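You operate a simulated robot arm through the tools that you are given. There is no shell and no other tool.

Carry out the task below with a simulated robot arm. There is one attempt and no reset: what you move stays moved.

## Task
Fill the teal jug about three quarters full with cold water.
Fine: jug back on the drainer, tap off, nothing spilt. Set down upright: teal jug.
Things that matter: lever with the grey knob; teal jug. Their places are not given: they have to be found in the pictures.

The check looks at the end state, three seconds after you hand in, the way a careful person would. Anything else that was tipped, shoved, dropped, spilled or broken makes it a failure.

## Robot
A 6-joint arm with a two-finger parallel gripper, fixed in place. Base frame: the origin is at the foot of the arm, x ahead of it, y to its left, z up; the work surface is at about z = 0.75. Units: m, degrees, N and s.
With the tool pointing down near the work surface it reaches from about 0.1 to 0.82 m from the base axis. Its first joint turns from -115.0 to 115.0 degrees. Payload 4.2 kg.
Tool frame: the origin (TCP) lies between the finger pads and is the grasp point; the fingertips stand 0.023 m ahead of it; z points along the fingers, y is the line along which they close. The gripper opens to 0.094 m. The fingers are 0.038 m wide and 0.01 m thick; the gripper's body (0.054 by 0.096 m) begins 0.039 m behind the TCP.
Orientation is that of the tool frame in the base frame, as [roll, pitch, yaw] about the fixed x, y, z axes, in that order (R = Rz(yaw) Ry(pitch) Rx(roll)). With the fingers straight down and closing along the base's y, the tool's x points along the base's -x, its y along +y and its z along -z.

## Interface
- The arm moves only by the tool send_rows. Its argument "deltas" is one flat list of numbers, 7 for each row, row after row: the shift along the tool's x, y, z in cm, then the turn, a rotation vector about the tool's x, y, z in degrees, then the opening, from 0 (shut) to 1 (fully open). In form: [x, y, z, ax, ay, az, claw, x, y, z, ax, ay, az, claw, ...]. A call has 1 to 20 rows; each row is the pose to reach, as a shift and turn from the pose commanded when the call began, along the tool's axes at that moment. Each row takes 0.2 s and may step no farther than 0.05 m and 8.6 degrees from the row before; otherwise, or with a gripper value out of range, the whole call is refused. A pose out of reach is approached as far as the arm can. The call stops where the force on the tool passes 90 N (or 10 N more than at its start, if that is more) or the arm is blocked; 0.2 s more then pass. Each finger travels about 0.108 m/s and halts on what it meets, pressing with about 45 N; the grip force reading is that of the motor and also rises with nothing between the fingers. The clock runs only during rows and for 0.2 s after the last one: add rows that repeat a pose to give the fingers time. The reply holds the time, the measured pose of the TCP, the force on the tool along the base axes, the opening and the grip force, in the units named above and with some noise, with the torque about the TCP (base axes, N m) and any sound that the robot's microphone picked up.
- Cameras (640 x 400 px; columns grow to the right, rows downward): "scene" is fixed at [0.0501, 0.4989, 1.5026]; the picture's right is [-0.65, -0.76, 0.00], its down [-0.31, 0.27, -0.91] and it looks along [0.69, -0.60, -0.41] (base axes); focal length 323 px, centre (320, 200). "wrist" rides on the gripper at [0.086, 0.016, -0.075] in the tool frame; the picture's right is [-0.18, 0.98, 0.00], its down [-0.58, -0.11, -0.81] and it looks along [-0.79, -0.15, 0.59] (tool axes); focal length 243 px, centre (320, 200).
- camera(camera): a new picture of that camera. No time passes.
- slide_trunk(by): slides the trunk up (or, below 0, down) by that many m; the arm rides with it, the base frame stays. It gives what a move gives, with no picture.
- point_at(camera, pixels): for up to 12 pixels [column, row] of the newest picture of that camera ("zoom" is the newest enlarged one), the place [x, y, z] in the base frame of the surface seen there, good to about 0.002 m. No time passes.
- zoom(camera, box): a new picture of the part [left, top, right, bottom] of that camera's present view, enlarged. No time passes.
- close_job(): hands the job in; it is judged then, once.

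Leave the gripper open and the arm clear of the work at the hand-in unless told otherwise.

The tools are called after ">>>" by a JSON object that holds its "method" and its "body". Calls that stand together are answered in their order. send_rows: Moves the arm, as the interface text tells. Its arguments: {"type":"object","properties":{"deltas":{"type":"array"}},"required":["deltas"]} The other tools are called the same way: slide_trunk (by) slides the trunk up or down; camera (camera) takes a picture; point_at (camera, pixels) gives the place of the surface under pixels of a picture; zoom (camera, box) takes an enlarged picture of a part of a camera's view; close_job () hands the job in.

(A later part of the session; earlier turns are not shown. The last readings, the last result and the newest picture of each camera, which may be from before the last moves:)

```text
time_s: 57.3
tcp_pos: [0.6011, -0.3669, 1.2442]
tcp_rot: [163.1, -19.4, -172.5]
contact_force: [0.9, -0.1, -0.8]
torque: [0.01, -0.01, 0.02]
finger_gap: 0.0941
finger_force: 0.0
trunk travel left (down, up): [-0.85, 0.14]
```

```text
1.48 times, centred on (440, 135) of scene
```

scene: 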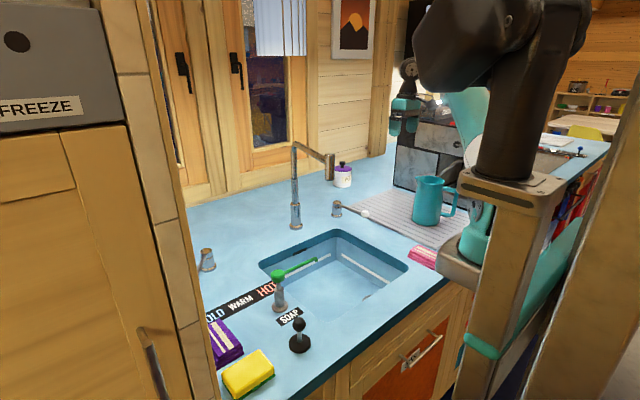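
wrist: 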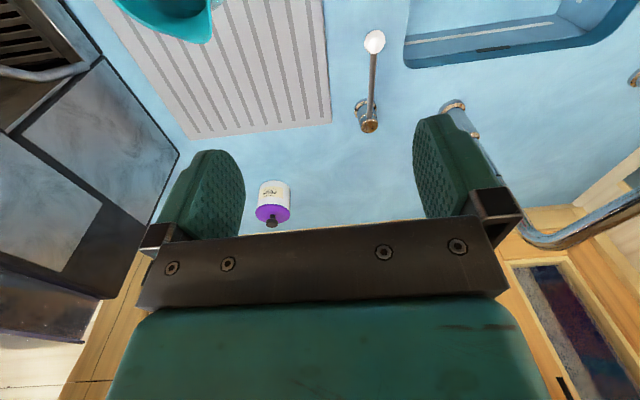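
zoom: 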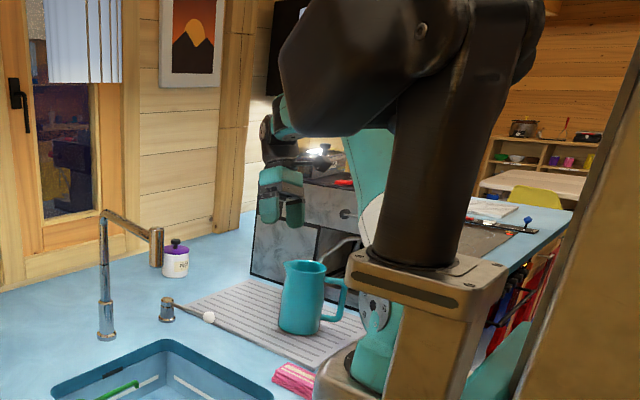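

That unlocked it: every row was reached and the elbow is bent normally. Now I'll straighten the tool to vertical with the TCP fixed.

>>> {"method": "send_rows", "body": {"deltas": [0, 0, 0, 4.64, -6.52, 0, 1, 0, 0, 0, 9.28, -13.04, 0, 1, 0, 0, 0, 13.9, -19.6, 0, 1, 0, 0, 0, 13.9, -19.6, 0, 1]}}

>>> {"method": "camera", "body": {"camera": "scene"}}

>>> {"method": "camera", "body": {"camera": "wrist"}}

```text
time_s: 58.3
tcp_pos: [0.6024, -0.3679, 1.2453]
tcp_rot: [177.7, -0.1, -176.0]
contact_force: [-0.8, -1.1, 0.7]
torque: [-0.01, -0.01, 0.0]
finger_gap: 0.0939
finger_force: 0.1
trunk travel left (down, up): [-0.85, 0.14]
```

```text
taken
```

scene: 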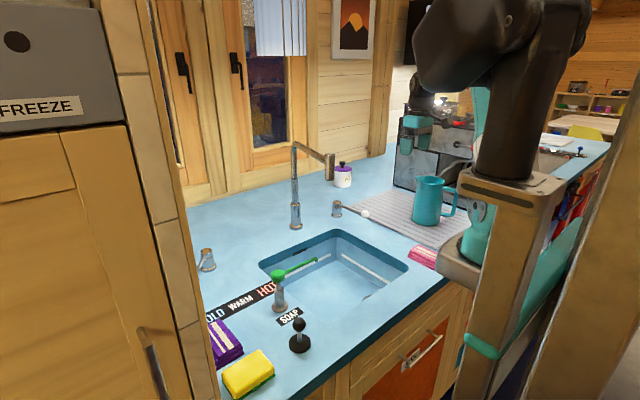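

```text
taken
```

wrist: 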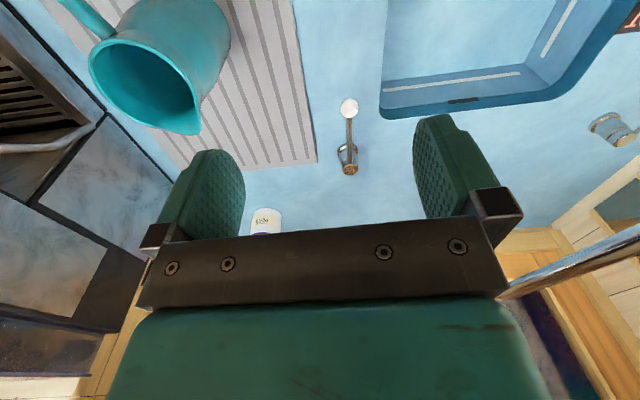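

The arm is back in its normal shape at (0.602, -0.368, 1.245), and nothing appears disturbed. The jug's rim is clearly visible, so I'll measure it accurately.

>>> {"method": "zoom", "body": {"camera": "wrist", "box": [40, 0, 260, 150]}}

>>> {"method": "point_at", "body": {"camera": "wrist", "pixels": [[92, 55], [100, 85], [120, 110], [150, 128], [195, 132], [120, 40], [150, 48], [180, 75], [197, 100], [140, 85], [225, 40], [75, 8]]}}

```text
2.67 times, centred on (150, 75) of wrist
```

zoom: 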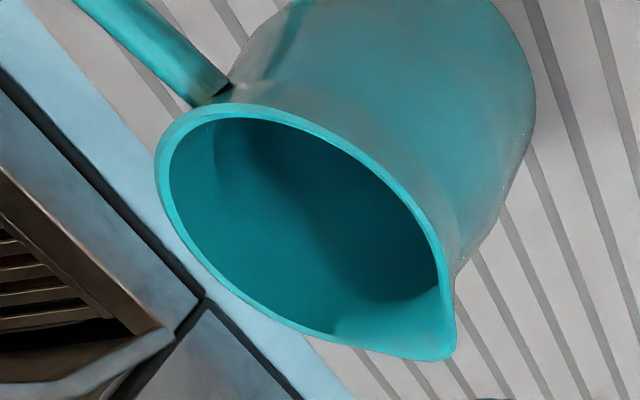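

```text
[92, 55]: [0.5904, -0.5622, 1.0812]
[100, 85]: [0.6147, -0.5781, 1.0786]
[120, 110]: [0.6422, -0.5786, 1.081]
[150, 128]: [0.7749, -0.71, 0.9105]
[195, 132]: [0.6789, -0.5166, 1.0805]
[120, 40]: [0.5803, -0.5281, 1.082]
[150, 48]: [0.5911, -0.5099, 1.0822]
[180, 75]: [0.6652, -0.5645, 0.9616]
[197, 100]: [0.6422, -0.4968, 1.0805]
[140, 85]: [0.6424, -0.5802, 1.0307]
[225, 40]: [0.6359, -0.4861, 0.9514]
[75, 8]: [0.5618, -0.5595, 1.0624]
```

>>> {"method": "point_at", "body": {"camera": "zoom", "pixels": [[162, 170], [180, 130], [220, 110], [270, 112], [330, 145], [390, 195], [430, 240], [443, 280], [449, 350], [350, 345], [280, 322], [210, 270]]}}

>>> {"method": "point_at", "body": {"camera": "zoom", "pixels": [[225, 88], [180, 45], [150, 20], [205, 100], [165, 60], [200, 60], [130, 30], [160, 10], [270, 180], [380, 250], [300, 300], [535, 100]]}}

```text
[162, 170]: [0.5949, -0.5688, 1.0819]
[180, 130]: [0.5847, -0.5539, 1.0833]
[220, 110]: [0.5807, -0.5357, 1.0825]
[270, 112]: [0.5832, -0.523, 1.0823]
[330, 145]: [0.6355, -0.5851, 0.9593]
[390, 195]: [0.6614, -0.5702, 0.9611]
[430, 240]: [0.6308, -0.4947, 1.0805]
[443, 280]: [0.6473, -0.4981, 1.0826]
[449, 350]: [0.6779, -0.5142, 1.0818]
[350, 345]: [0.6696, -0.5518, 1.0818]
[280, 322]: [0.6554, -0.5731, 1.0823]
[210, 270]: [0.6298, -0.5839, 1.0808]
```

```text
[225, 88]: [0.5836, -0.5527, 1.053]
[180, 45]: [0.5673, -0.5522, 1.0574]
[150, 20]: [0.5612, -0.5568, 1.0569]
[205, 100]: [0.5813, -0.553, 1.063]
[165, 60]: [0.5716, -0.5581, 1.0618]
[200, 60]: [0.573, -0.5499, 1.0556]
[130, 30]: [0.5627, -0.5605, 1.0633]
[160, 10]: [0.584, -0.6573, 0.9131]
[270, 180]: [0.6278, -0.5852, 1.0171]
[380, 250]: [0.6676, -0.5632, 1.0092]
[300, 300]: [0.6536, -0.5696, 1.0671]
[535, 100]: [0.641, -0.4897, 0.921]
```

The rim fits a circle centred at (0.626, -0.539) with radius about 0.045; the lip points at about 25° and the handle at about 200°.

Plan: pinch the jug wall at the rim on the sink-facing side, around (0.610, -0.497). One finger goes inside, with the tool tilted 25° so the wrist stays clear of the spout later. First I'll orient the tool up here.

>>> {"method": "send_rows", "body": {"deltas": [0, 0, 0, 0.8, 0, -6, 1, 0, 0, 0, 1.6, 0, -12, 1, 0, 0, 0, 2.3, 0, -17, 1, 0, 0, 0, 2.3, 0, -17, 1]}}

>>> {"method": "send_rows", "body": {"deltas": [0, 0, 0, 0, -8, 0, 1, 0, 0, 0, 0, -16, 0, 1, 0, 0, 0, 0, -25, 0, 1, 0, 0, 0, 0, -25, 0, 1]}}

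```text
time_s: 59.3
tcp_pos: [0.6021, -0.3679, 1.2446]
tcp_rot: [180.0, 0.2, -158.8]
contact_force: [0.2, -0.8, -0.2]
torque: [-0.01, 0.01, 0.04]
finger_gap: 0.094
finger_force: 0.0
trunk travel left (down, up): [-0.85, 0.14]
```

```text
refused: row 3 steps farther than a row can; nothing moved
```

Yaw is set. I'm resending the tilt with smaller steps.

>>> {"method": "send_rows", "body": {"deltas": [0, 0, 0, 0, -8, 0, 1, 0, 0, 0, 0, -16, 0, 1, 0, 0, 0, 0, -22, 0, 1, 0, 0, 0, 0, -25, 0, 1, 0, 0, 0, 0, -25, 0, 1]}}

>>> {"method": "camera", "body": {"camera": "wrist"}}

>>> {"method": "camera", "body": {"camera": "scene"}}

```text
time_s: 60.5
tcp_pos: [0.6014, -0.3673, 1.2457]
tcp_rot: [179.9, 25.3, -159.1]
contact_force: [-0.1, -1.2, 0.5]
torque: [-0.01, -0.01, -0.01]
finger_gap: 0.0942
finger_force: 0.1
trunk travel left (down, up): [-0.85, 0.14]
```

```text
taken
```

wrist: 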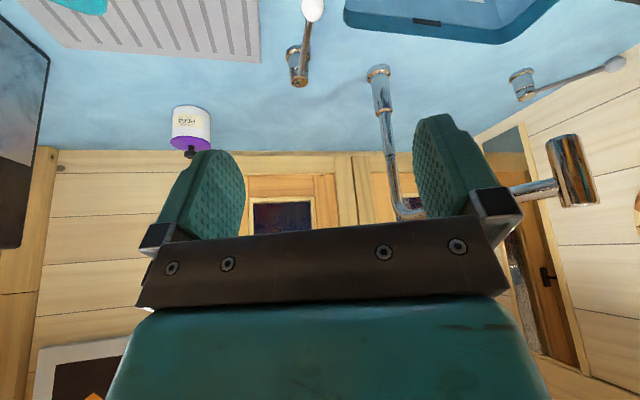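

```text
taken
```

scene: 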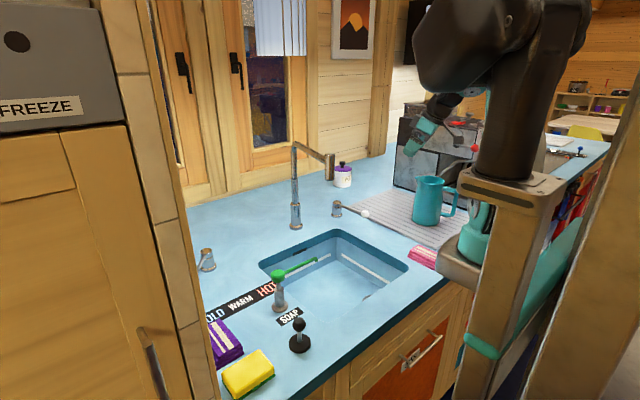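

The tool is oriented with the fingers tilted 25° outward, and the grey lever is still on its cold side. I'll move above the rim grasp point to (0.610, -0.497, 1.14).

>>> {"method": "send_rows", "body": {"deltas": [1.99, -3.1, 1.98, 0, 0, 0, 1, 3.99, -6.21, 3.97, 0, 0, 0, 1, 5.98, -9.3, 5.95, 0, 0, 0, 1, 7.97, -12.42, 7.93, 0, 0, 0, 1, 7.97, -12.42, 7.93, 0, 0, 0, 1]}}

>>> {"method": "camera", "body": {"camera": "wrist"}}

>>> {"method": "zoom", "body": {"camera": "scene", "box": [370, 100, 490, 250]}}

```text
time_s: 61.7
tcp_pos: [0.6129, -0.4977, 1.1412]
tcp_rot: [179.9, 25.2, -158.9]
contact_force: [0.1, 0.0, 0.2]
torque: [0.03, 0.01, -0.01]
finger_gap: 0.0939
finger_force: 0.0
trunk travel left (down, up): [-0.85, 0.14]
```

```text
taken
```

wrist: 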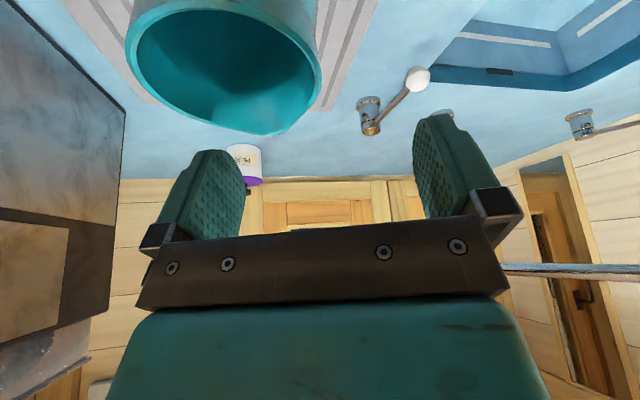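

```text
2.67 times, centred on (430, 175) of scene
```

zoom: 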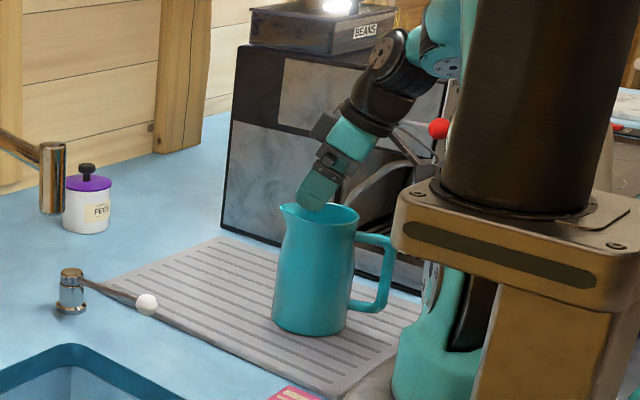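

The jug wall lines up between the fingers (right rim edge at column ~320). I'll descend straight down 6.9 cm so one finger is inside and one outside, still open.

>>> {"method": "send_rows", "body": {"deltas": [0.8, 0.05, 1.53, 0, 0, 0, 1, 1.6, 0.1, 3.06, 0, 0, 0, 1, 2.4, 0.14, 4.6, 0, 0, 0, 1, 3.18, 0.18, 6.13, 0, 0, 0, 1, 3.18, 0.18, 6.13, 0, 0, 0, 1]}}

>>> {"method": "camera", "body": {"camera": "wrist"}}

>>> {"method": "zoom", "body": {"camera": "scene", "box": [370, 100, 490, 250]}}

```text
time_s: 62.9
tcp_pos: [0.6076, -0.4978, 1.0689]
tcp_rot: [179.9, 25.2, -158.9]
contact_force: [-0.8, -0.3, -0.1]
torque: [-0.01, 0.01, -0.01]
finger_gap: 0.0939
finger_force: 0.1
trunk travel left (down, up): [-0.85, 0.14]
```

```text
taken
```

wrist: 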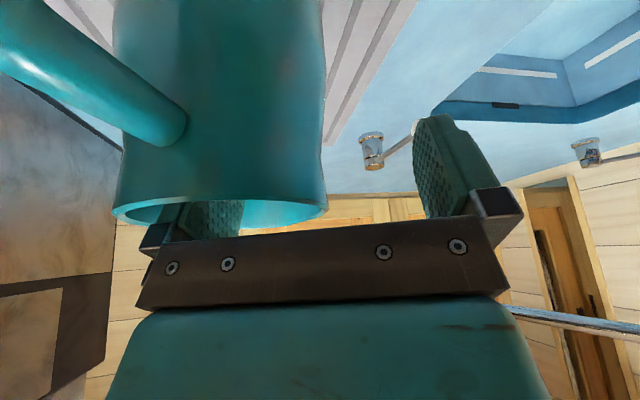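

```text
2.67 times, centred on (430, 175) of scene
```

zoom: 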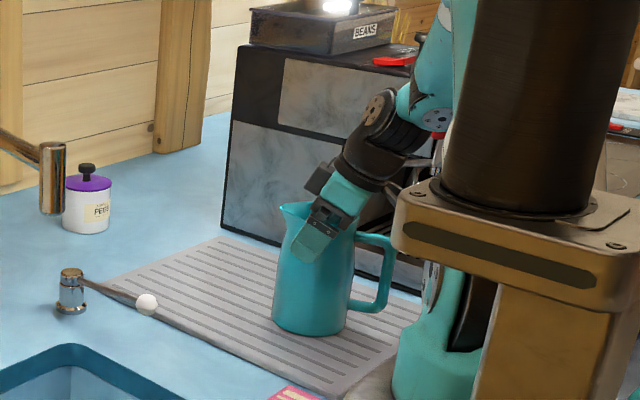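

The fingers straddle the wall. I'll shift 3 mm toward the jug to centre on the wall thickness, then close.

>>> {"method": "send_rows", "body": {"deltas": [0, -0.3, 0, 0, 0, 0, 1, 0, -0.3, 0, 0, 0, 0, 0.6, 0, -0.3, 0, 0, 0, 0, 0.3, 0, -0.3, 0, 0, 0, 0, 0.1, 0, -0.3, 0, 0, 0, 0, 0, 0, -0.3, 0, 0, 0, 0, 0, 0, -0.3, 0, 0, 0, 0, 0]}}

>>> {"method": "camera", "body": {"camera": "wrist"}}

>>> {"method": "zoom", "body": {"camera": "scene", "box": [370, 100, 490, 250]}}

```text
time_s: 64.5
tcp_pos: [0.6094, -0.4982, 1.0708]
tcp_rot: [179.9, 25.2, -159.0]
contact_force: [-4.1, 4.5, 4.4]
torque: [0.98, 0.79, -0.05]
finger_gap: 0.0221
finger_force: 45.2
trunk travel left (down, up): [-0.85, 0.14]
```

```text
taken
```

wrist: 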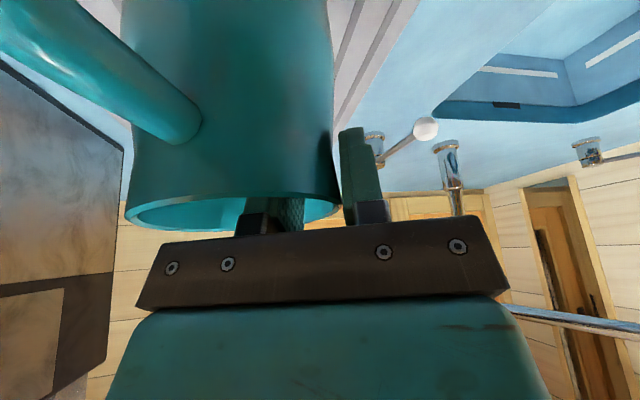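

```text
2.67 times, centred on (430, 175) of scene
```

zoom: 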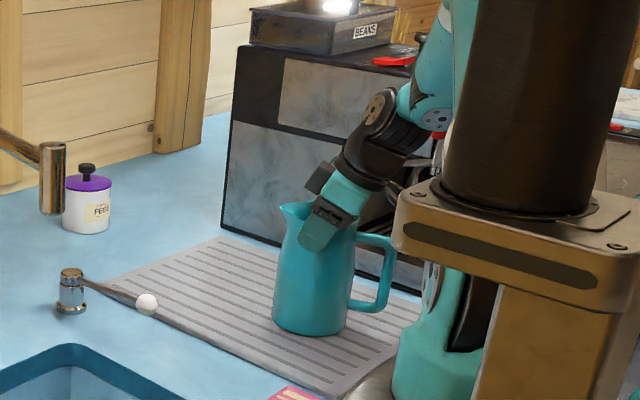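

Gripped: gap 0.022 and force 45 N. I'll lift slowly by 3 cm and check the jug stays upright.

>>> {"method": "send_rows", "body": {"deltas": [-0.43, 0, -0.9, 0, 0, 0, 0, -0.85, 0, -1.8, 0, 0, 0, 0, -1.28, 0, -2.72, 0, 0, 0, 0, -1.28, 0, -2.72, 0, 0, 0, 0]}}

>>> {"method": "camera", "body": {"camera": "wrist"}}

>>> {"method": "zoom", "body": {"camera": "scene", "box": [370, 100, 490, 250]}}

```text
time_s: 65.5
tcp_pos: [0.6101, -0.5008, 1.1009]
tcp_rot: [-180.0, 25.2, -159.1]
contact_force: [-0.6, 0.8, -6.6]
torque: [0.24, 0.08, -0.01]
finger_gap: 0.0211
finger_force: 45.3
trunk travel left (down, up): [-0.85, 0.14]
```

```text
taken
```

wrist: 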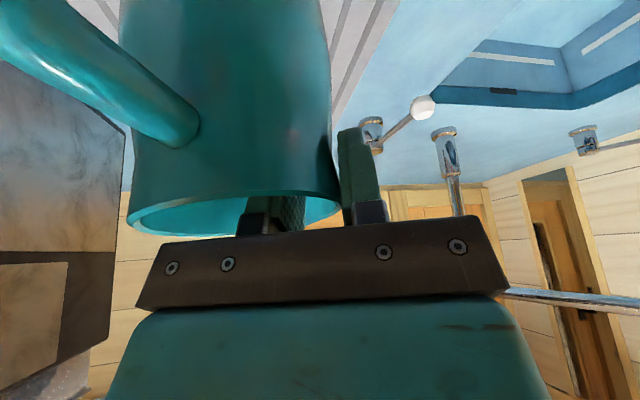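

```text
2.67 times, centred on (430, 175) of scene
```

zoom: 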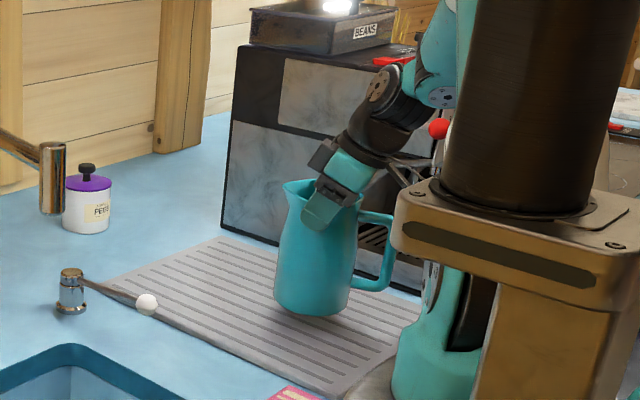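

It lifted with about 6.6 N of weight. I'll check how level the rim is.

>>> {"method": "point_at", "body": {"camera": "wrist", "pixels": [[131, 217], [150, 231], [200, 236], [250, 195], [200, 200], [320, 218], [335, 207], [170, 206]]}}

>>> {"method": "point_at", "body": {"camera": "zoom", "pixels": [[287, 185], [300, 182], [345, 230], [315, 312], [278, 295], [345, 308], [390, 215], [388, 260]]}}

```text
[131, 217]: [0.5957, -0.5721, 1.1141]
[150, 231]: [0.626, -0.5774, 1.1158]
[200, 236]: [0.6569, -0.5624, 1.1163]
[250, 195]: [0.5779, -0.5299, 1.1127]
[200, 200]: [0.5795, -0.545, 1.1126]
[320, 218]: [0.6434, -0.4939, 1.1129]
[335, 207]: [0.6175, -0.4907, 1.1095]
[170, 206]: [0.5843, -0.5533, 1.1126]
```

```text
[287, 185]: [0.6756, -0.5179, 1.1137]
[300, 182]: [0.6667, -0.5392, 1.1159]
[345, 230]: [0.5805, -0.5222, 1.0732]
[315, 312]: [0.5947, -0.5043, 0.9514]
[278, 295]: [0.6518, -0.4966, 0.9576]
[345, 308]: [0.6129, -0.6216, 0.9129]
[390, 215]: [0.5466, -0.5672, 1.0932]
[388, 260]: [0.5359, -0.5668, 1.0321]
```

The rim is level to about 3°, which is fine. Before carrying, I'll measure the sink's front edge and side walls.

>>> {"method": "camera", "body": {"camera": "scene"}}

>>> {"method": "zoom", "body": {"camera": "scene", "box": [240, 220, 450, 360]}}

```text
taken
```

scene: 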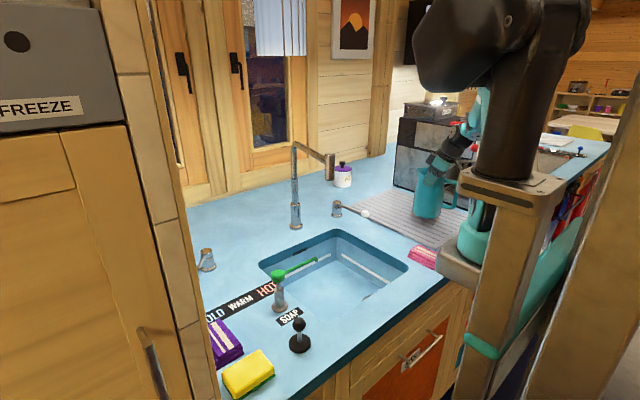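

```text
2.86 times, centred on (345, 290) of scene
```

zoom: 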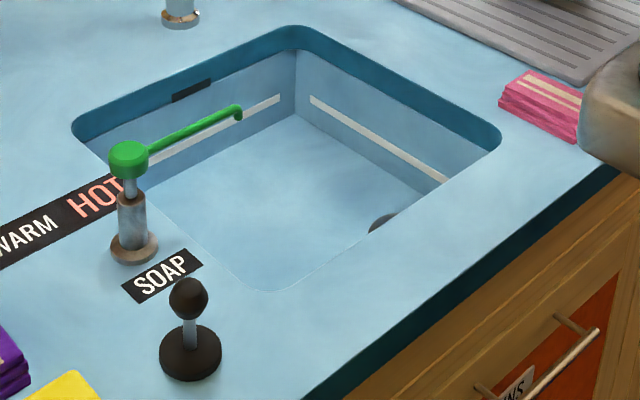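

>>> {"method": "point_at", "body": {"camera": "zoom", "pixels": [[270, 295], [330, 265], [400, 225], [480, 170], [200, 245], [145, 210], [300, 240], [370, 215], [200, 190], [380, 225], [340, 250], [240, 270]]}}

>>> {"method": "point_at", "body": {"camera": "scene", "pixels": [[416, 248], [420, 268], [436, 255], [440, 268], [433, 246], [318, 259], [316, 261], [300, 266]]}}

```text
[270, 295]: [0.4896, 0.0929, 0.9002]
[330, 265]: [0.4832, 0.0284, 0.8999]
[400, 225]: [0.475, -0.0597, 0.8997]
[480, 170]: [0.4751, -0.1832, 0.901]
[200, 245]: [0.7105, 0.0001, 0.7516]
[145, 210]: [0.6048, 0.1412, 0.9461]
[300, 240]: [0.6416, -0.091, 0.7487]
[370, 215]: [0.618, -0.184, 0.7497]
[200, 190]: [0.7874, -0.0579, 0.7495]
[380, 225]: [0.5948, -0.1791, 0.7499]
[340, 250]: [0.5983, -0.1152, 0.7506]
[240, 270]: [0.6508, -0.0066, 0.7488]
```

```text
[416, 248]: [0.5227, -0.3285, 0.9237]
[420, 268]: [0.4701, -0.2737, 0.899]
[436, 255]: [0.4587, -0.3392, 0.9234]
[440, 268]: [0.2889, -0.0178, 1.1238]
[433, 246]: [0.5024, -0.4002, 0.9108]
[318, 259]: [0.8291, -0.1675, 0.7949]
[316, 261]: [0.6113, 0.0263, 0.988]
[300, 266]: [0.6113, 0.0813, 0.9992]
```

The sink floor is at z 0.75, its front edge at x ≈ 0.49, and the green soap tip at (0.611, 0.026, 0.985). I'll carry the jug at about 3 cm clearance above the counter toward the sink, stopping midway to check.

>>> {"method": "send_rows", "body": {"deltas": [-0.62, 0, -1.31, 0, 0, 0, 0, -1.24, 0, -2.62, 0, 0, 0, 0, -1.9, 1.75, -2.34, 0, 0, 0, 0, -3.2, 5.2, -1.76, 0, 0, 0, 0, -4.5, 8.7, -1.2, 0, 0, 0, 0, -5.8, 12.2, -0.63, 0, 0, 0, 0, -7.1, 15.7, -0.06, 0, 0, 0, 0, -8.4, 19.2, 0.5, 0, 0, 0, 0, -9.7, 22.7, 1.07, 0, 0, 0, 0, -11, 26.1, 1.63, 0, 0, 0, 0, -11, 26.1, 1.63, 0, 0, 0, 0]}}

>>> {"method": "camera", "body": {"camera": "scene"}}

>>> {"method": "camera", "body": {"camera": "wrist"}}

```text
time_s: 67.9
tcp_pos: [0.6139, -0.2185, 1.1317]
tcp_rot: [180.0, 25.2, -159.1]
contact_force: [0.7, 0.1, -6.3]
torque: [0.24, 0.1, -0.01]
finger_gap: 0.0209
finger_force: 45.1
trunk travel left (down, up): [-0.85, 0.14]
```

```text
taken
```

scene: 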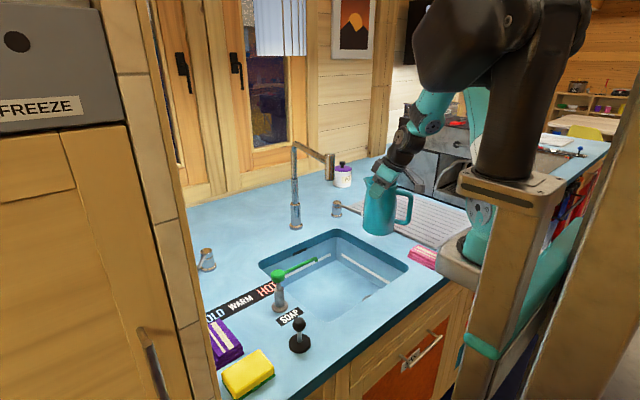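

```text
taken
```

wrist: 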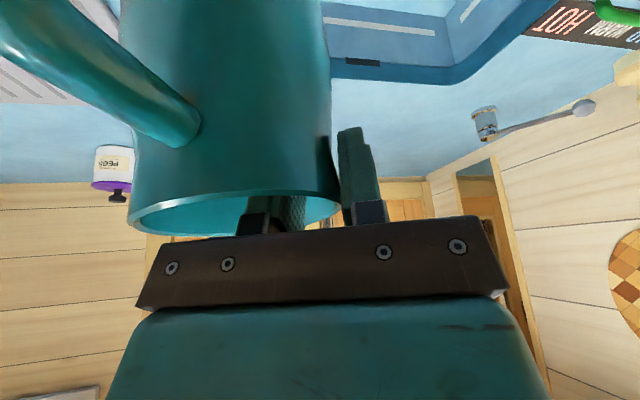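

The jug is carried steadily. I'll bring it over the sink to the right of the spout, lower it inside, then slide it at depth toward the stream position.

>>> {"method": "send_rows", "body": {"deltas": [-0.95, 2.76, 0.45, 0, 0, 0, 0, -1.9, 5.5, 0.9, 0, 0, 0, 0, -2.86, 8.27, 1.35, 0, 0, 0, 0, -1.35, 8.27, 4.55, 0, 0, 0, 0, 0.16, 8.27, 7.76, 0, 0, 0, 0, 1.68, 8.27, 10.96, 0, 0, 0, 0, 3.19, 8.27, 14.16, 0, 0, 0, 0, 3.19, 8.27, 14.16, 0, 0, 0, 0]}}

>>> {"method": "camera", "body": {"camera": "scene"}}

>>> {"method": "camera", "body": {"camera": "wrist"}}

```text
time_s: 69.7
tcp_pos: [0.6141, -0.1286, 0.9898]
tcp_rot: [180.0, 25.2, -159.1]
contact_force: [0.1, 1.1, -6.6]
torque: [0.25, 0.07, -0.01]
finger_gap: 0.0214
finger_force: 45.6
trunk travel left (down, up): [-0.85, 0.14]
```

```text
taken
```

scene: 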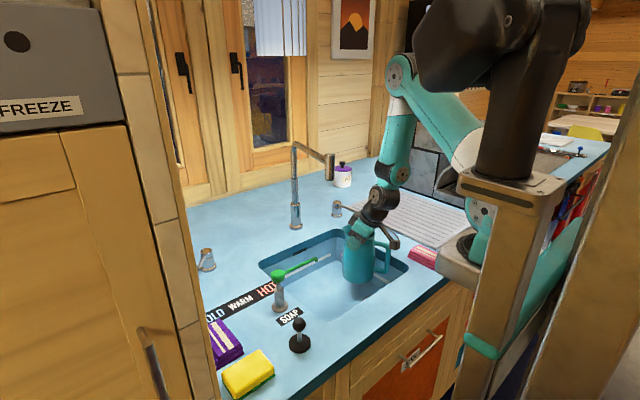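

```text
taken
```

wrist: 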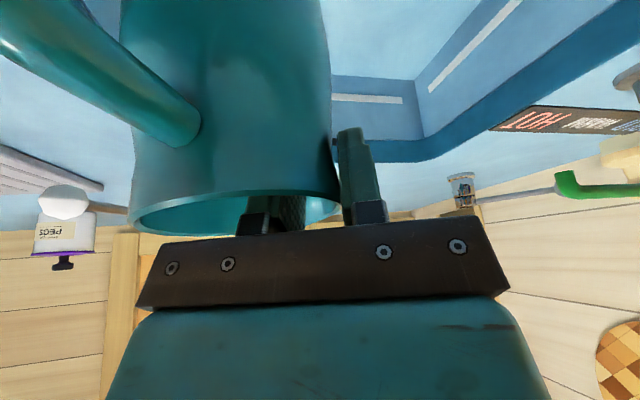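

>>> {"method": "point_at", "body": {"camera": "scene", "pixels": [[400, 75], [397, 120], [392, 150], [388, 180], [380, 195], [375, 215], [363, 232], [330, 165], [412, 90], [375, 262], [345, 228], [385, 232]]}}

>>> {"method": "zoom", "body": {"camera": "scene", "box": [280, 120, 430, 320]}}

```text
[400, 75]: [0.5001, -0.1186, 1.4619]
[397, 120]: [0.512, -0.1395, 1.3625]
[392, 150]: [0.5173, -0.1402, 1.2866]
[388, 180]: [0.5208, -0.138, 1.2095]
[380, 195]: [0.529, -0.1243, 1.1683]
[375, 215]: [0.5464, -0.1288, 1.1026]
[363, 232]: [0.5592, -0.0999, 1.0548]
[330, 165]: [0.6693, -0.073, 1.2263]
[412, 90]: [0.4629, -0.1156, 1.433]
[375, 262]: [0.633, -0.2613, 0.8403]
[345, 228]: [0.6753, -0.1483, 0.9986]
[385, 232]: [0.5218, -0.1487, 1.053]
```

```text
2.00 times, centred on (355, 220) of scene
```

zoom: 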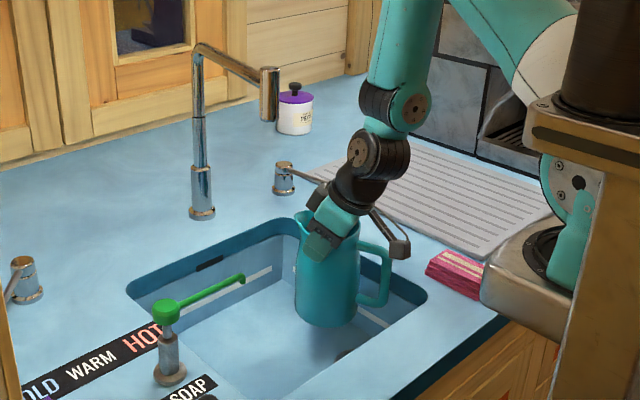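

The forearm will pass about 3 cm in front of the nozzle. I'll slide the jug at depth to put its centre at about (0.668, -0.085), slightly short of the stream line for clearance.

>>> {"method": "send_rows", "body": {"deltas": [-1.5, 1.6, 0.7, 0, 0, 0, 0, -3, 3.2, 1.4, 0, 0, 0, 0, -4.5, 4.9, 2.1, 0, 0, 0, 0, -5.9, 6.46, 2.78, 0, 0, 0, 0, -5.9, 6.46, 2.78, 0, 0, 0, 0]}}

>>> {"method": "zoom", "body": {"camera": "scene", "box": [280, 120, 430, 320]}}

>>> {"method": "camera", "body": {"camera": "wrist"}}

```text
time_s: 70.9
tcp_pos: [0.6531, -0.0461, 0.99]
tcp_rot: [-180.0, 25.2, -159.0]
contact_force: [0.2, 0.5, -6.2]
torque: [0.22, 0.1, -0.01]
finger_gap: 0.021
finger_force: 45.5
trunk travel left (down, up): [-0.85, 0.14]
```

```text
2.00 times, centred on (355, 220) of scene
```

zoom: 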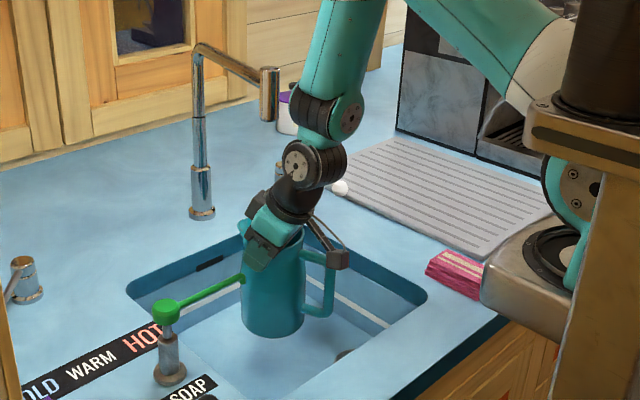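

```text
taken
```

wrist: 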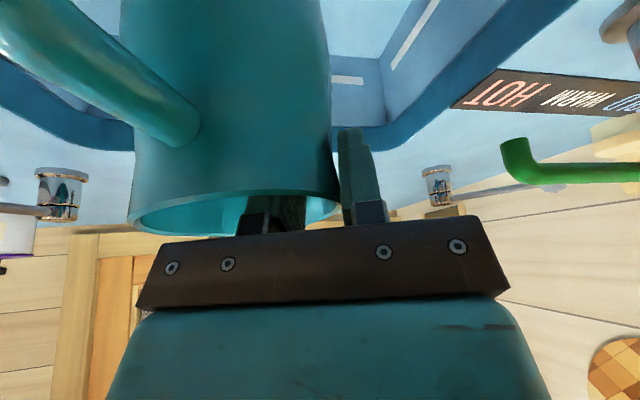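

The position is good, and the green spout is clear to the right in the wrist view. I'll lower slowly toward the sink floor.

>>> {"method": "send_rows", "body": {"deltas": [0.85, 0, 1.81, 0, 0, 0, 0, 1.7, 0, 3.62, 0, 0, 0, 0, 2.35, 0, 4.97, 0, 0, 0, 0, 2.78, 0, 5.88, 0, 0, 0, 0, 2.99, 0, 6.33, 0, 0, 0, 0, 2.99, 0, 6.33, 0, 0, 0, 0]}}

>>> {"method": "zoom", "body": {"camera": "scene", "box": [280, 120, 430, 320]}}

>>> {"method": "camera", "body": {"camera": "wrist"}}

```text
time_s: 72.3
tcp_pos: [0.6526, -0.0457, 0.9203]
tcp_rot: [-180.0, 25.2, -159.0]
contact_force: [-0.4, 0.0, -6.6]
torque: [0.26, 0.12, -0.01]
finger_gap: 0.0209
finger_force: 45.5
trunk travel left (down, up): [-0.85, 0.14]
```

```text
2.00 times, centred on (355, 220) of scene
```

zoom: 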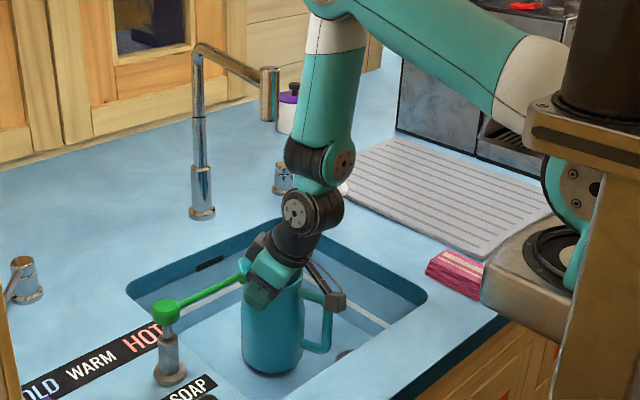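

```text
taken
```

wrist: 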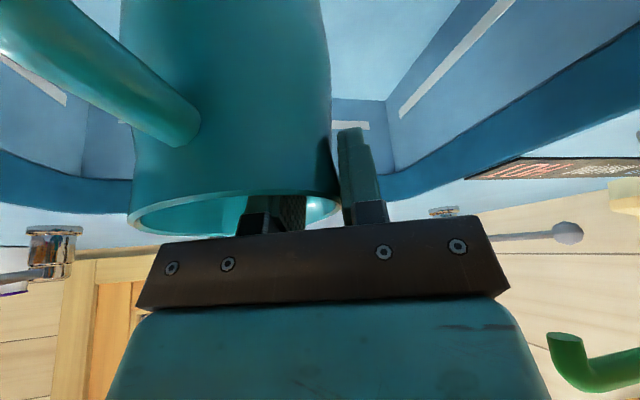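

No contact yet (still carrying 6.6 N). I'll lower in 3 mm steps until the floor takes the weight.

>>> {"method": "send_rows", "body": {"deltas": [0.128, 0, 0.271, 0, 0, 0, 0, 0.256, 0, 0.542, 0, 0, 0, 0, 0.384, 0, 0.814, 0, 0, 0, 0, 0.384, 0, 0.814, 0, 0, 0, 0]}}

```text
time_s: 73.3
tcp_pos: [0.6522, -0.0453, 0.9119]
tcp_rot: [179.9, 25.2, -158.9]
contact_force: [0.1, -0.9, -6.9]
torque: [0.27, 0.09, 0.01]
finger_gap: 0.0208
finger_force: 45.4
trunk travel left (down, up): [-0.85, 0.14]
```

>>> {"method": "send_rows", "body": {"deltas": [0.085, 0, 0.181, 0, 0, 0, 0, 0.171, 0, 0.362, 0, 0, 0, 0, 0.256, 0, 0.542, 0, 0, 0, 0, 0.256, 0, 0.542, 0, 0, 0, 0]}}

```text
time_s: 74.3
tcp_pos: [0.6525, -0.0456, 0.9095]
tcp_rot: [-180.0, 25.7, -158.9]
contact_force: [-5.4, -1.3, 44.1]
torque: [0.03, 1.36, -0.01]
finger_gap: 0.021
finger_force: 45.2
trunk travel left (down, up): [-0.85, 0.14]
```

Floor contact (44 N). I'll ease up 3 mm to unload, then open the fingers half-way to release the jug.

>>> {"method": "send_rows", "body": {"deltas": [-0.12, 0, -0.25, 0, 0, 0, 0, -0.12, 0, -0.25, 0, 0, 0, 0.15, -0.12, 0, -0.25, 0, 0, 0, 0.3, -0.12, 0, -0.25, 0, 0, 0, 0.5, -0.12, 0, -0.25, 0, 0, 0, 0.5, -0.12, 0, -0.25, 0, 0, 0, 0.5]}}

>>> {"method": "camera", "body": {"camera": "wrist"}}

>>> {"method": "zoom", "body": {"camera": "scene", "box": [280, 120, 430, 320]}}

```text
time_s: 75.7
tcp_pos: [0.6517, -0.0459, 0.9085]
tcp_rot: [179.9, 25.2, -158.9]
contact_force: [2.0, -1.2, -0.6]
torque: [0.02, 0.01, 0.07]
finger_gap: 0.0478
finger_force: 0.8
trunk travel left (down, up): [-0.85, 0.14]
```

```text
taken
```

wrist: 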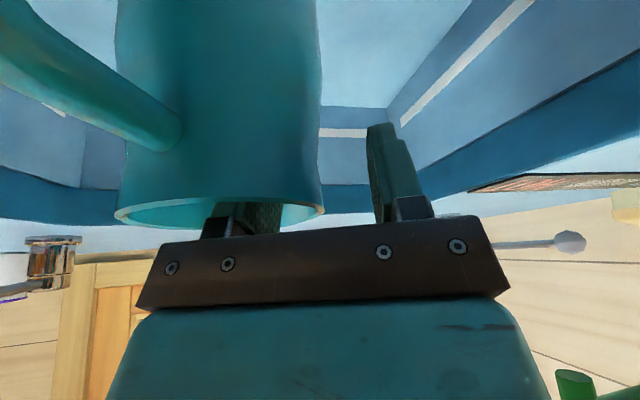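

```text
2.00 times, centred on (355, 220) of scene
```

zoom: 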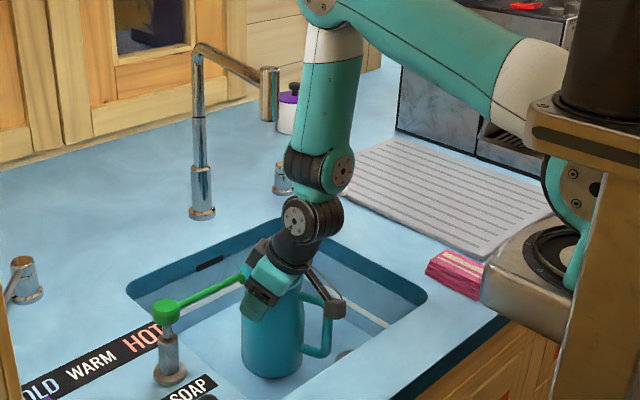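

The jug is released and standing. I'll measure where its rim is relative to the stream at (0.677, -0.079).

>>> {"method": "point_at", "body": {"camera": "wrist", "pixels": [[117, 213], [140, 224], [200, 227], [290, 222], [322, 209], [180, 201], [150, 204], [280, 199], [220, 197], [310, 216]]}}

```text
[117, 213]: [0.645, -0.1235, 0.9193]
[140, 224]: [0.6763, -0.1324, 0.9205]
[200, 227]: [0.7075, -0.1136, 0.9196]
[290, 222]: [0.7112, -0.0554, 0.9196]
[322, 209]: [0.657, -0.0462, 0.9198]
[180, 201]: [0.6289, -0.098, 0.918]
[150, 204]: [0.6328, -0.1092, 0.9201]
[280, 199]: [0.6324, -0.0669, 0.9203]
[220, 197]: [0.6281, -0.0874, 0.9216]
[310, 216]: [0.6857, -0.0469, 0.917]
```

The rim is level at z 0.920, with its centre at (0.672, -0.088), so the stream will land about 1 cm from centre. Now I'll lift the fingers straight out and retreat around toward the white lever.

>>> {"method": "send_rows", "body": {"deltas": [-0.93, 0, -1.96, 0, 0, 0, 0.5, -1.85, 0, -3.92, 0, 0, 0, 0.5, -2.78, 0, -5.88, 0, 0, 0, 0.5, -0.64, 0.03, -8.97, 0, 0, 0, 0.5, 1.5, 0.07, -12.07, 0, 0, 0, 0.6, 3.65, 0.1, -15.16, 0, 0, 0, 0.8, 4.79, -3.28, -18.28, 0, 0, 0, 1, 5.92, -6.66, -21.39, 0, 0, 0, 1, 7.06, -10.04, -24.51, 0, 0, 0, 1, 8.41, -13.95, -25.15, 0, 0, 0, 1, 9.77, -17.86, -25.78, 0, 0, 0, 1, 11.12, -21.77, -26.42, 0, 0, 0, 1, 11.12, -21.77, -26.42, 0, 0, 0, 1]}}

>>> {"method": "camera", "body": {"camera": "scene"}}

>>> {"method": "camera", "body": {"camera": "wrist"}}

```text
time_s: 78.5
tcp_pos: [0.5299, -0.3249, 1.1015]
tcp_rot: [180.0, 25.2, -159.0]
contact_force: [-0.2, -0.7, -0.1]
torque: [0.01, 0.03, 0.0]
finger_gap: 0.0939
finger_force: 0.1
out of reach, approached as far as the arm can: row 7, 8
trunk travel left (down, up): [-0.85, 0.14]
```

```text
taken
```

scene: 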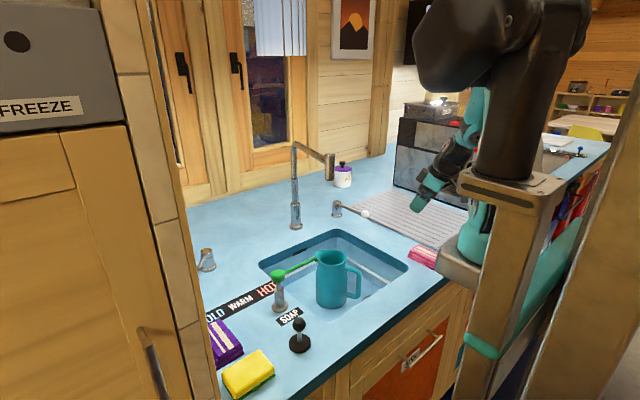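

```text
taken
```

wrist: 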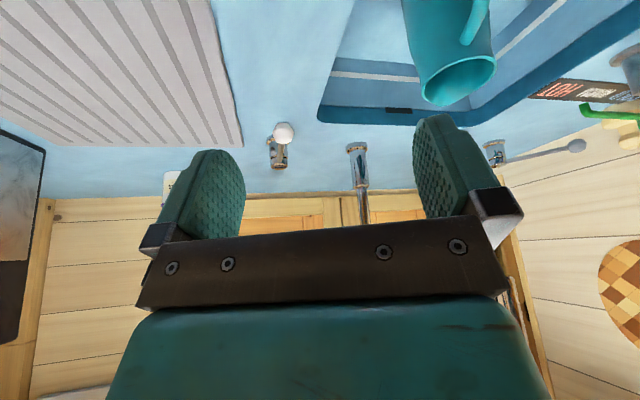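

The jug stands upright under the nozzle. I'll return the tool to vertical and square it up for the white lever.

>>> {"method": "send_rows", "body": {"deltas": [0, 0, 0, 0, 8.4, 0, 1, 0, 0, 0, 0, 16.8, 0, 1, 0, 0, 0, 0, 25.2, 0, 1, 0, 0, 0, 0, 25.2, 0, 1]}}

>>> {"method": "send_rows", "body": {"deltas": [0, 0, 0, 0, 0, 7, 1, 0, 0, 0, 0, 0, 14, 1, 0, 0, 0, 0, 0, 21, 1, 0, 0, 0, 0, 0, 21, 1]}}

>>> {"method": "zoom", "body": {"camera": "scene", "box": [270, 130, 410, 320]}}

```text
time_s: 79.5
tcp_pos: [0.5311, -0.3239, 1.1006]
tcp_rot: [180.0, 0.0, -159.0]
contact_force: [-0.2, -0.1, 0.4]
torque: [-0.01, 0.01, 0.0]
finger_gap: 0.0939
finger_force: 0.0
trunk travel left (down, up): [-0.85, 0.14]
```

```text
time_s: 80.5
tcp_pos: [0.5311, -0.3256, 1.1001]
tcp_rot: [-180.0, 0.0, -180.0]
contact_force: [-0.4, 0.3, 0.3]
torque: [-0.03, 0.0, 0.01]
finger_gap: 0.094
finger_force: 0.0
trunk travel left (down, up): [-0.85, 0.14]
```

```text
2.11 times, centred on (340, 225) of scene
```

zoom: 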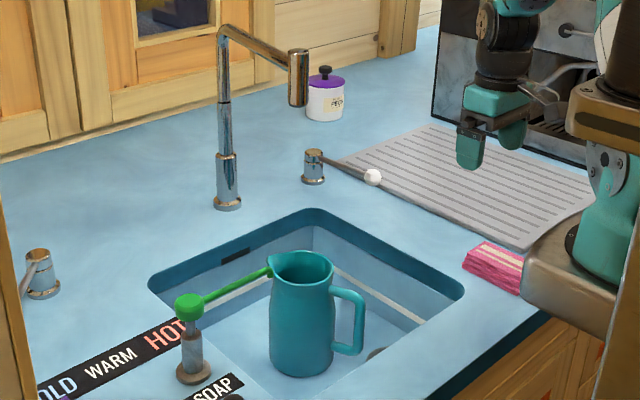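

The jug interior is visible to the scene camera. I'll move over the white knob and lower to it.

>>> {"method": "send_rows", "body": {"deltas": [-4.5, 0, 0, 0, 0, 0, 1, -9, 0, 0, 0, 0, 0, 1, -13.5, 0, 1, 0, 0, 0, 1, -18, 0, 2.5, 0, 0, 0, 1, -21.6, 0, 4, 0, 0, 0, 1, -21.6, 0, 8, 0, 0, 0, 0.9, -21.6, 0, 11.5, 0, 0, 0, 0.7, -21.6, 0, 14, 0, 0, 0, 0.5, -21.6, 0, 14, 0, 0, 0, 0.42]}}

>>> {"method": "camera", "body": {"camera": "wrist"}}

```text
time_s: 82.5
tcp_pos: [0.747, -0.3249, 0.9612]
tcp_rot: [-180.0, 0.2, 180.0]
contact_force: [0.8, -0.8, 0.0]
torque: [-0.04, 0.0, -0.04]
finger_gap: 0.0395
finger_force: 0.1
trunk travel left (down, up): [-0.85, 0.14]
```

```text
taken
```

wrist: 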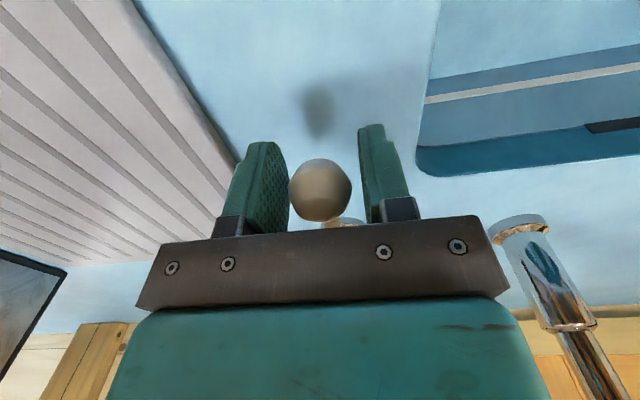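

The knob is caged. I'll grip it and lift 2.5 cm, as in the earlier test, then look right away.

>>> {"method": "send_rows", "body": {"deltas": [0, -0.1, 0, 0, 0, 0, 0.3, 0, -0.1, 0, 0, 0, 0, 0.2, 0, -0.1, 0, 0, 0, 0, 0.2, -0.02, -0.1, -0.6, 0, 0, 0, 0.2, -0.06, -0.1, -1.2, 0, 0, 0, 0.2, -0.12, -0.1, -1.8, 0, 0, 0, 0.2, -0.2, -0.1, -2.5, 0, 0, 0, 0.2]}}

>>> {"method": "zoom", "body": {"camera": "scene", "box": [270, 130, 410, 320]}}

>>> {"method": "camera", "body": {"camera": "wrist"}}

```text
time_s: 84.1
tcp_pos: [0.7494, -0.3259, 0.9849]
tcp_rot: [180.0, 0.1, -179.9]
contact_force: [7.7, 6.5, -10.6]
torque: [-0.01, 1.28, 0.04]
finger_gap: 0.0314
finger_force: 44.4
trunk travel left (down, up): [-0.85, 0.14]
```

```text
2.11 times, centred on (340, 225) of scene
```

zoom: 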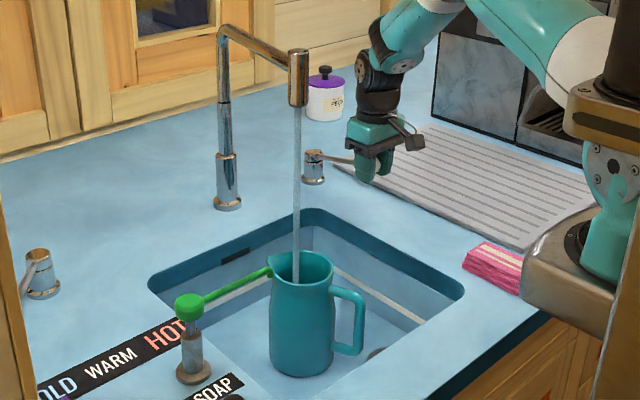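

```text
taken
```

wrist: 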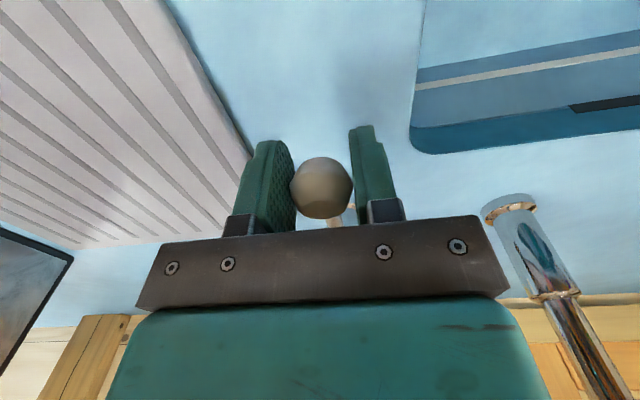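

The stream falls right into the jug. I'll zoom into its mouth.

>>> {"method": "zoom", "body": {"camera": "scene", "box": [312, 235, 368, 275]}}

>>> {"method": "send_rows", "body": {"deltas": [0, 0, 0, 0, 0, 0, 0.2, 0, 0, 0, 0, 0, 0, 0.2, 0, 0, 0, 0, 0, 0, 0.2, 0, 0, 0, 0, 0, 0, 0.2]}}

>>> {"method": "zoom", "body": {"camera": "scene", "box": [312, 235, 368, 275]}}

```text
10.00 times, centred on (340, 255) of scene
```

zoom: 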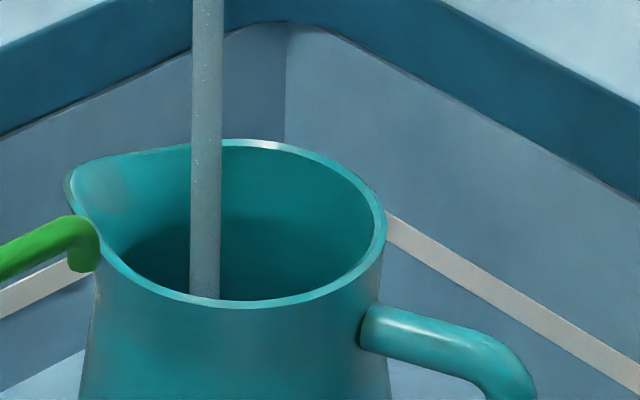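

```text
time_s: 85.1
tcp_pos: [0.7504, -0.3255, 0.9848]
tcp_rot: [-179.9, 0.0, -179.9]
contact_force: [7.3, 13.5, -9.1]
torque: [0.01, 0.96, 0.05]
finger_gap: 0.0311
finger_force: 44.7
trunk travel left (down, up): [-0.85, 0.14]
```

```text
10.00 times, centred on (340, 255) of scene
```

zoom: 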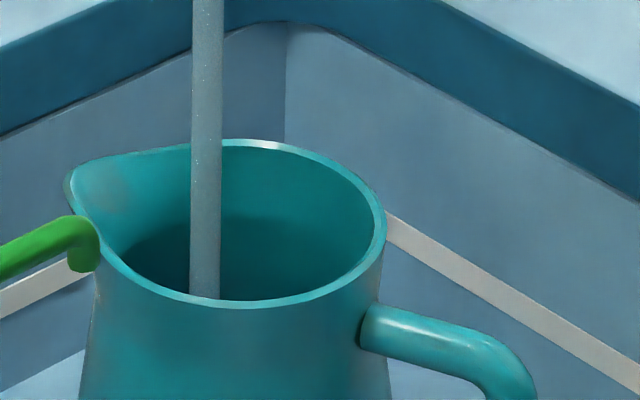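

The level isn't visible yet; I can see about 6 cm below the rim from here. I'll hold for 2 more seconds and look again.

>>> {"method": "send_rows", "body": {"deltas": [0, 0, 0, 0, 0, 0, 0.2, 0, 0, 0, 0, 0, 0, 0.2, 0, 0, 0, 0, 0, 0, 0.2, 0, 0, 0, 0, 0, 0, 0.2, 0, 0, 0, 0, 0, 0, 0.2, 0, 0, 0, 0, 0, 0, 0.2, 0, 0, 0, 0, 0, 0, 0.2, 0, 0, 0, 0, 0, 0, 0.2, 0, 0, 0, 0, 0, 0, 0.2]}}

>>> {"method": "zoom", "body": {"camera": "scene", "box": [312, 235, 368, 275]}}

```text
time_s: 87.1
tcp_pos: [0.7492, -0.3254, 0.9865]
tcp_rot: [180.0, 0.1, -179.9]
contact_force: [10.1, 15.2, -4.5]
torque: [-0.06, 0.16, 0.07]
finger_gap: 0.031
finger_force: 44.6
trunk travel left (down, up): [-0.85, 0.14]
```

```text
10.00 times, centred on (340, 255) of scene
```

zoom: 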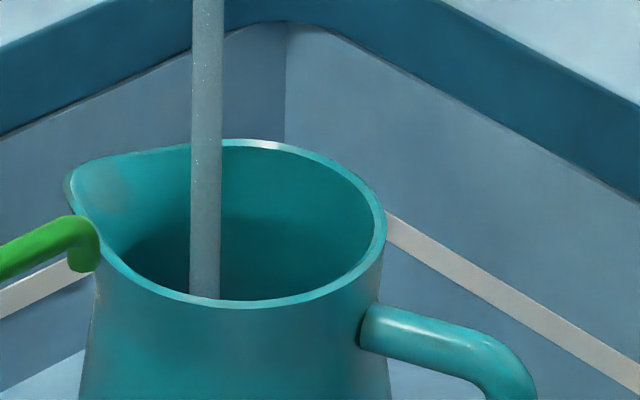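

The level is still below view and the stream is steady. I'll hold for 3 more seconds.

>>> {"method": "send_rows", "body": {"deltas": [0, 0, 0, 0, 0, 0, 0.2, 0, 0, 0, 0, 0, 0, 0.2, 0, 0, 0, 0, 0, 0, 0.2, 0, 0, 0, 0, 0, 0, 0.2, 0, 0, 0, 0, 0, 0, 0.2, 0, 0, 0, 0, 0, 0, 0.2, 0, 0, 0, 0, 0, 0, 0.2, 0, 0, 0, 0, 0, 0, 0.2, 0, 0, 0, 0, 0, 0, 0.2, 0, 0, 0, 0, 0, 0, 0.2, 0, 0, 0, 0, 0, 0, 0.2, 0, 0, 0, 0, 0, 0, 0.2, 0, 0, 0, 0, 0, 0, 0.2, 0, 0, 0, 0, 0, 0, 0.2]}}

>>> {"method": "zoom", "body": {"camera": "scene", "box": [312, 235, 368, 275]}}

>>> {"method": "zoom", "body": {"camera": "scene", "box": [270, 130, 410, 320]}}

```text
time_s: 90.1
tcp_pos: [0.7508, -0.325, 0.9856]
tcp_rot: [180.0, -0.1, -179.9]
contact_force: [12.9, 19.1, -1.6]
torque: [-0.01, -0.21, 0.07]
finger_gap: 0.0312
finger_force: 45.4
trunk travel left (down, up): [-0.85, 0.14]
```

```text
10.00 times, centred on (340, 255) of scene
```

zoom: 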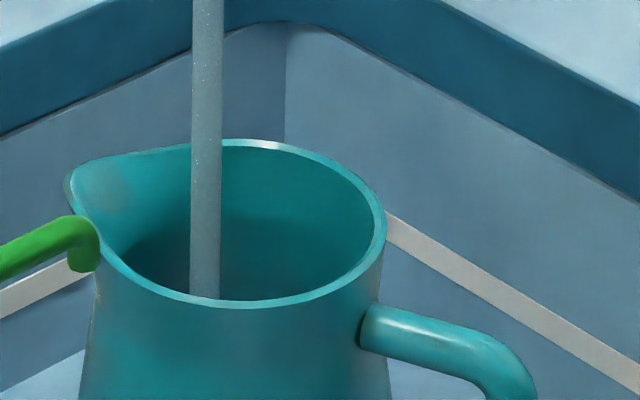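

```text
2.11 times, centred on (340, 225) of scene
```

zoom: 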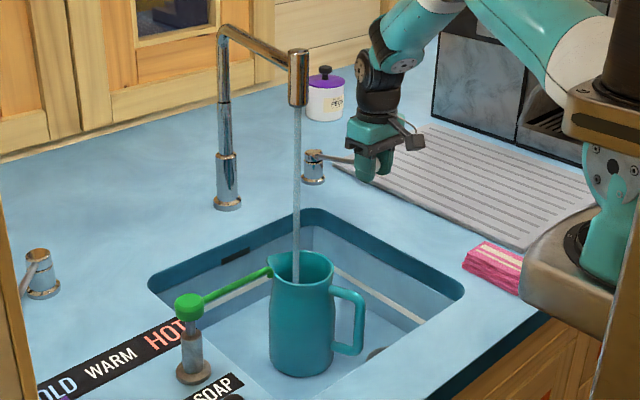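

>>> {"method": "send_rows", "body": {"deltas": [0, 0, 0, 0, 0, 0, 0.2, 0, 0, 0, 0, 0, 0, 0.2, 0, 0, 0, 0, 0, 0, 0.2, 0, 0, 0, 0, 0, 0, 0.2, 0, 0, 0, 0, 0, 0, 0.2, 0, 0, 0, 0, 0, 0, 0.2, 0, 0, 0, 0, 0, 0, 0.2, 0, 0, 0, 0, 0, 0, 0.2, 0, 0, 0, 0, 0, 0, 0.2, 0, 0, 0, 0, 0, 0, 0.2, 0, 0, 0, 0, 0, 0, 0.2, 0, 0, 0, 0, 0, 0, 0.2, 0, 0, 0, 0, 0, 0, 0.2, 0, 0, 0, 0, 0, 0, 0.2]}}

>>> {"method": "zoom", "body": {"camera": "scene", "box": [312, 235, 368, 275]}}

```text
time_s: 93.1
tcp_pos: [0.7499, -0.3249, 0.986]
tcp_rot: [179.9, 0.0, -179.8]
contact_force: [10.3, 20.4, -3.4]
torque: [-0.02, 0.05, 0.07]
finger_gap: 0.0311
finger_force: 45.1
trunk travel left (down, up): [-0.85, 0.14]
```

```text
10.00 times, centred on (340, 255) of scene
```

zoom: 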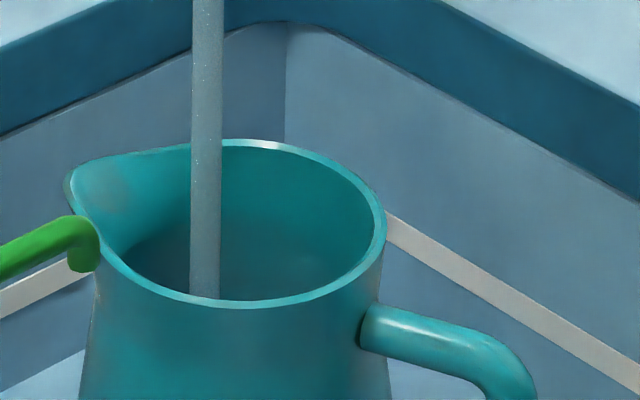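

>>> {"method": "point_at", "body": {"camera": "zoom", "pixels": [[250, 290], [270, 280], [300, 275], [250, 260], [300, 240], [160, 275], [140, 255], [250, 230], [250, 200], [205, 290]]}}

```text
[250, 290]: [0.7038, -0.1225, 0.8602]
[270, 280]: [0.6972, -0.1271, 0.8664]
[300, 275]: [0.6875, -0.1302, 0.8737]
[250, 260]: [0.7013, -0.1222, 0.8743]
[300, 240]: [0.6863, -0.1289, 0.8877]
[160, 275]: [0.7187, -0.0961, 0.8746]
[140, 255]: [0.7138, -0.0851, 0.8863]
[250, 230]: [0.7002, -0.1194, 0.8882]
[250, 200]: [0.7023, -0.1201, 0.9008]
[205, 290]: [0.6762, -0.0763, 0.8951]
```

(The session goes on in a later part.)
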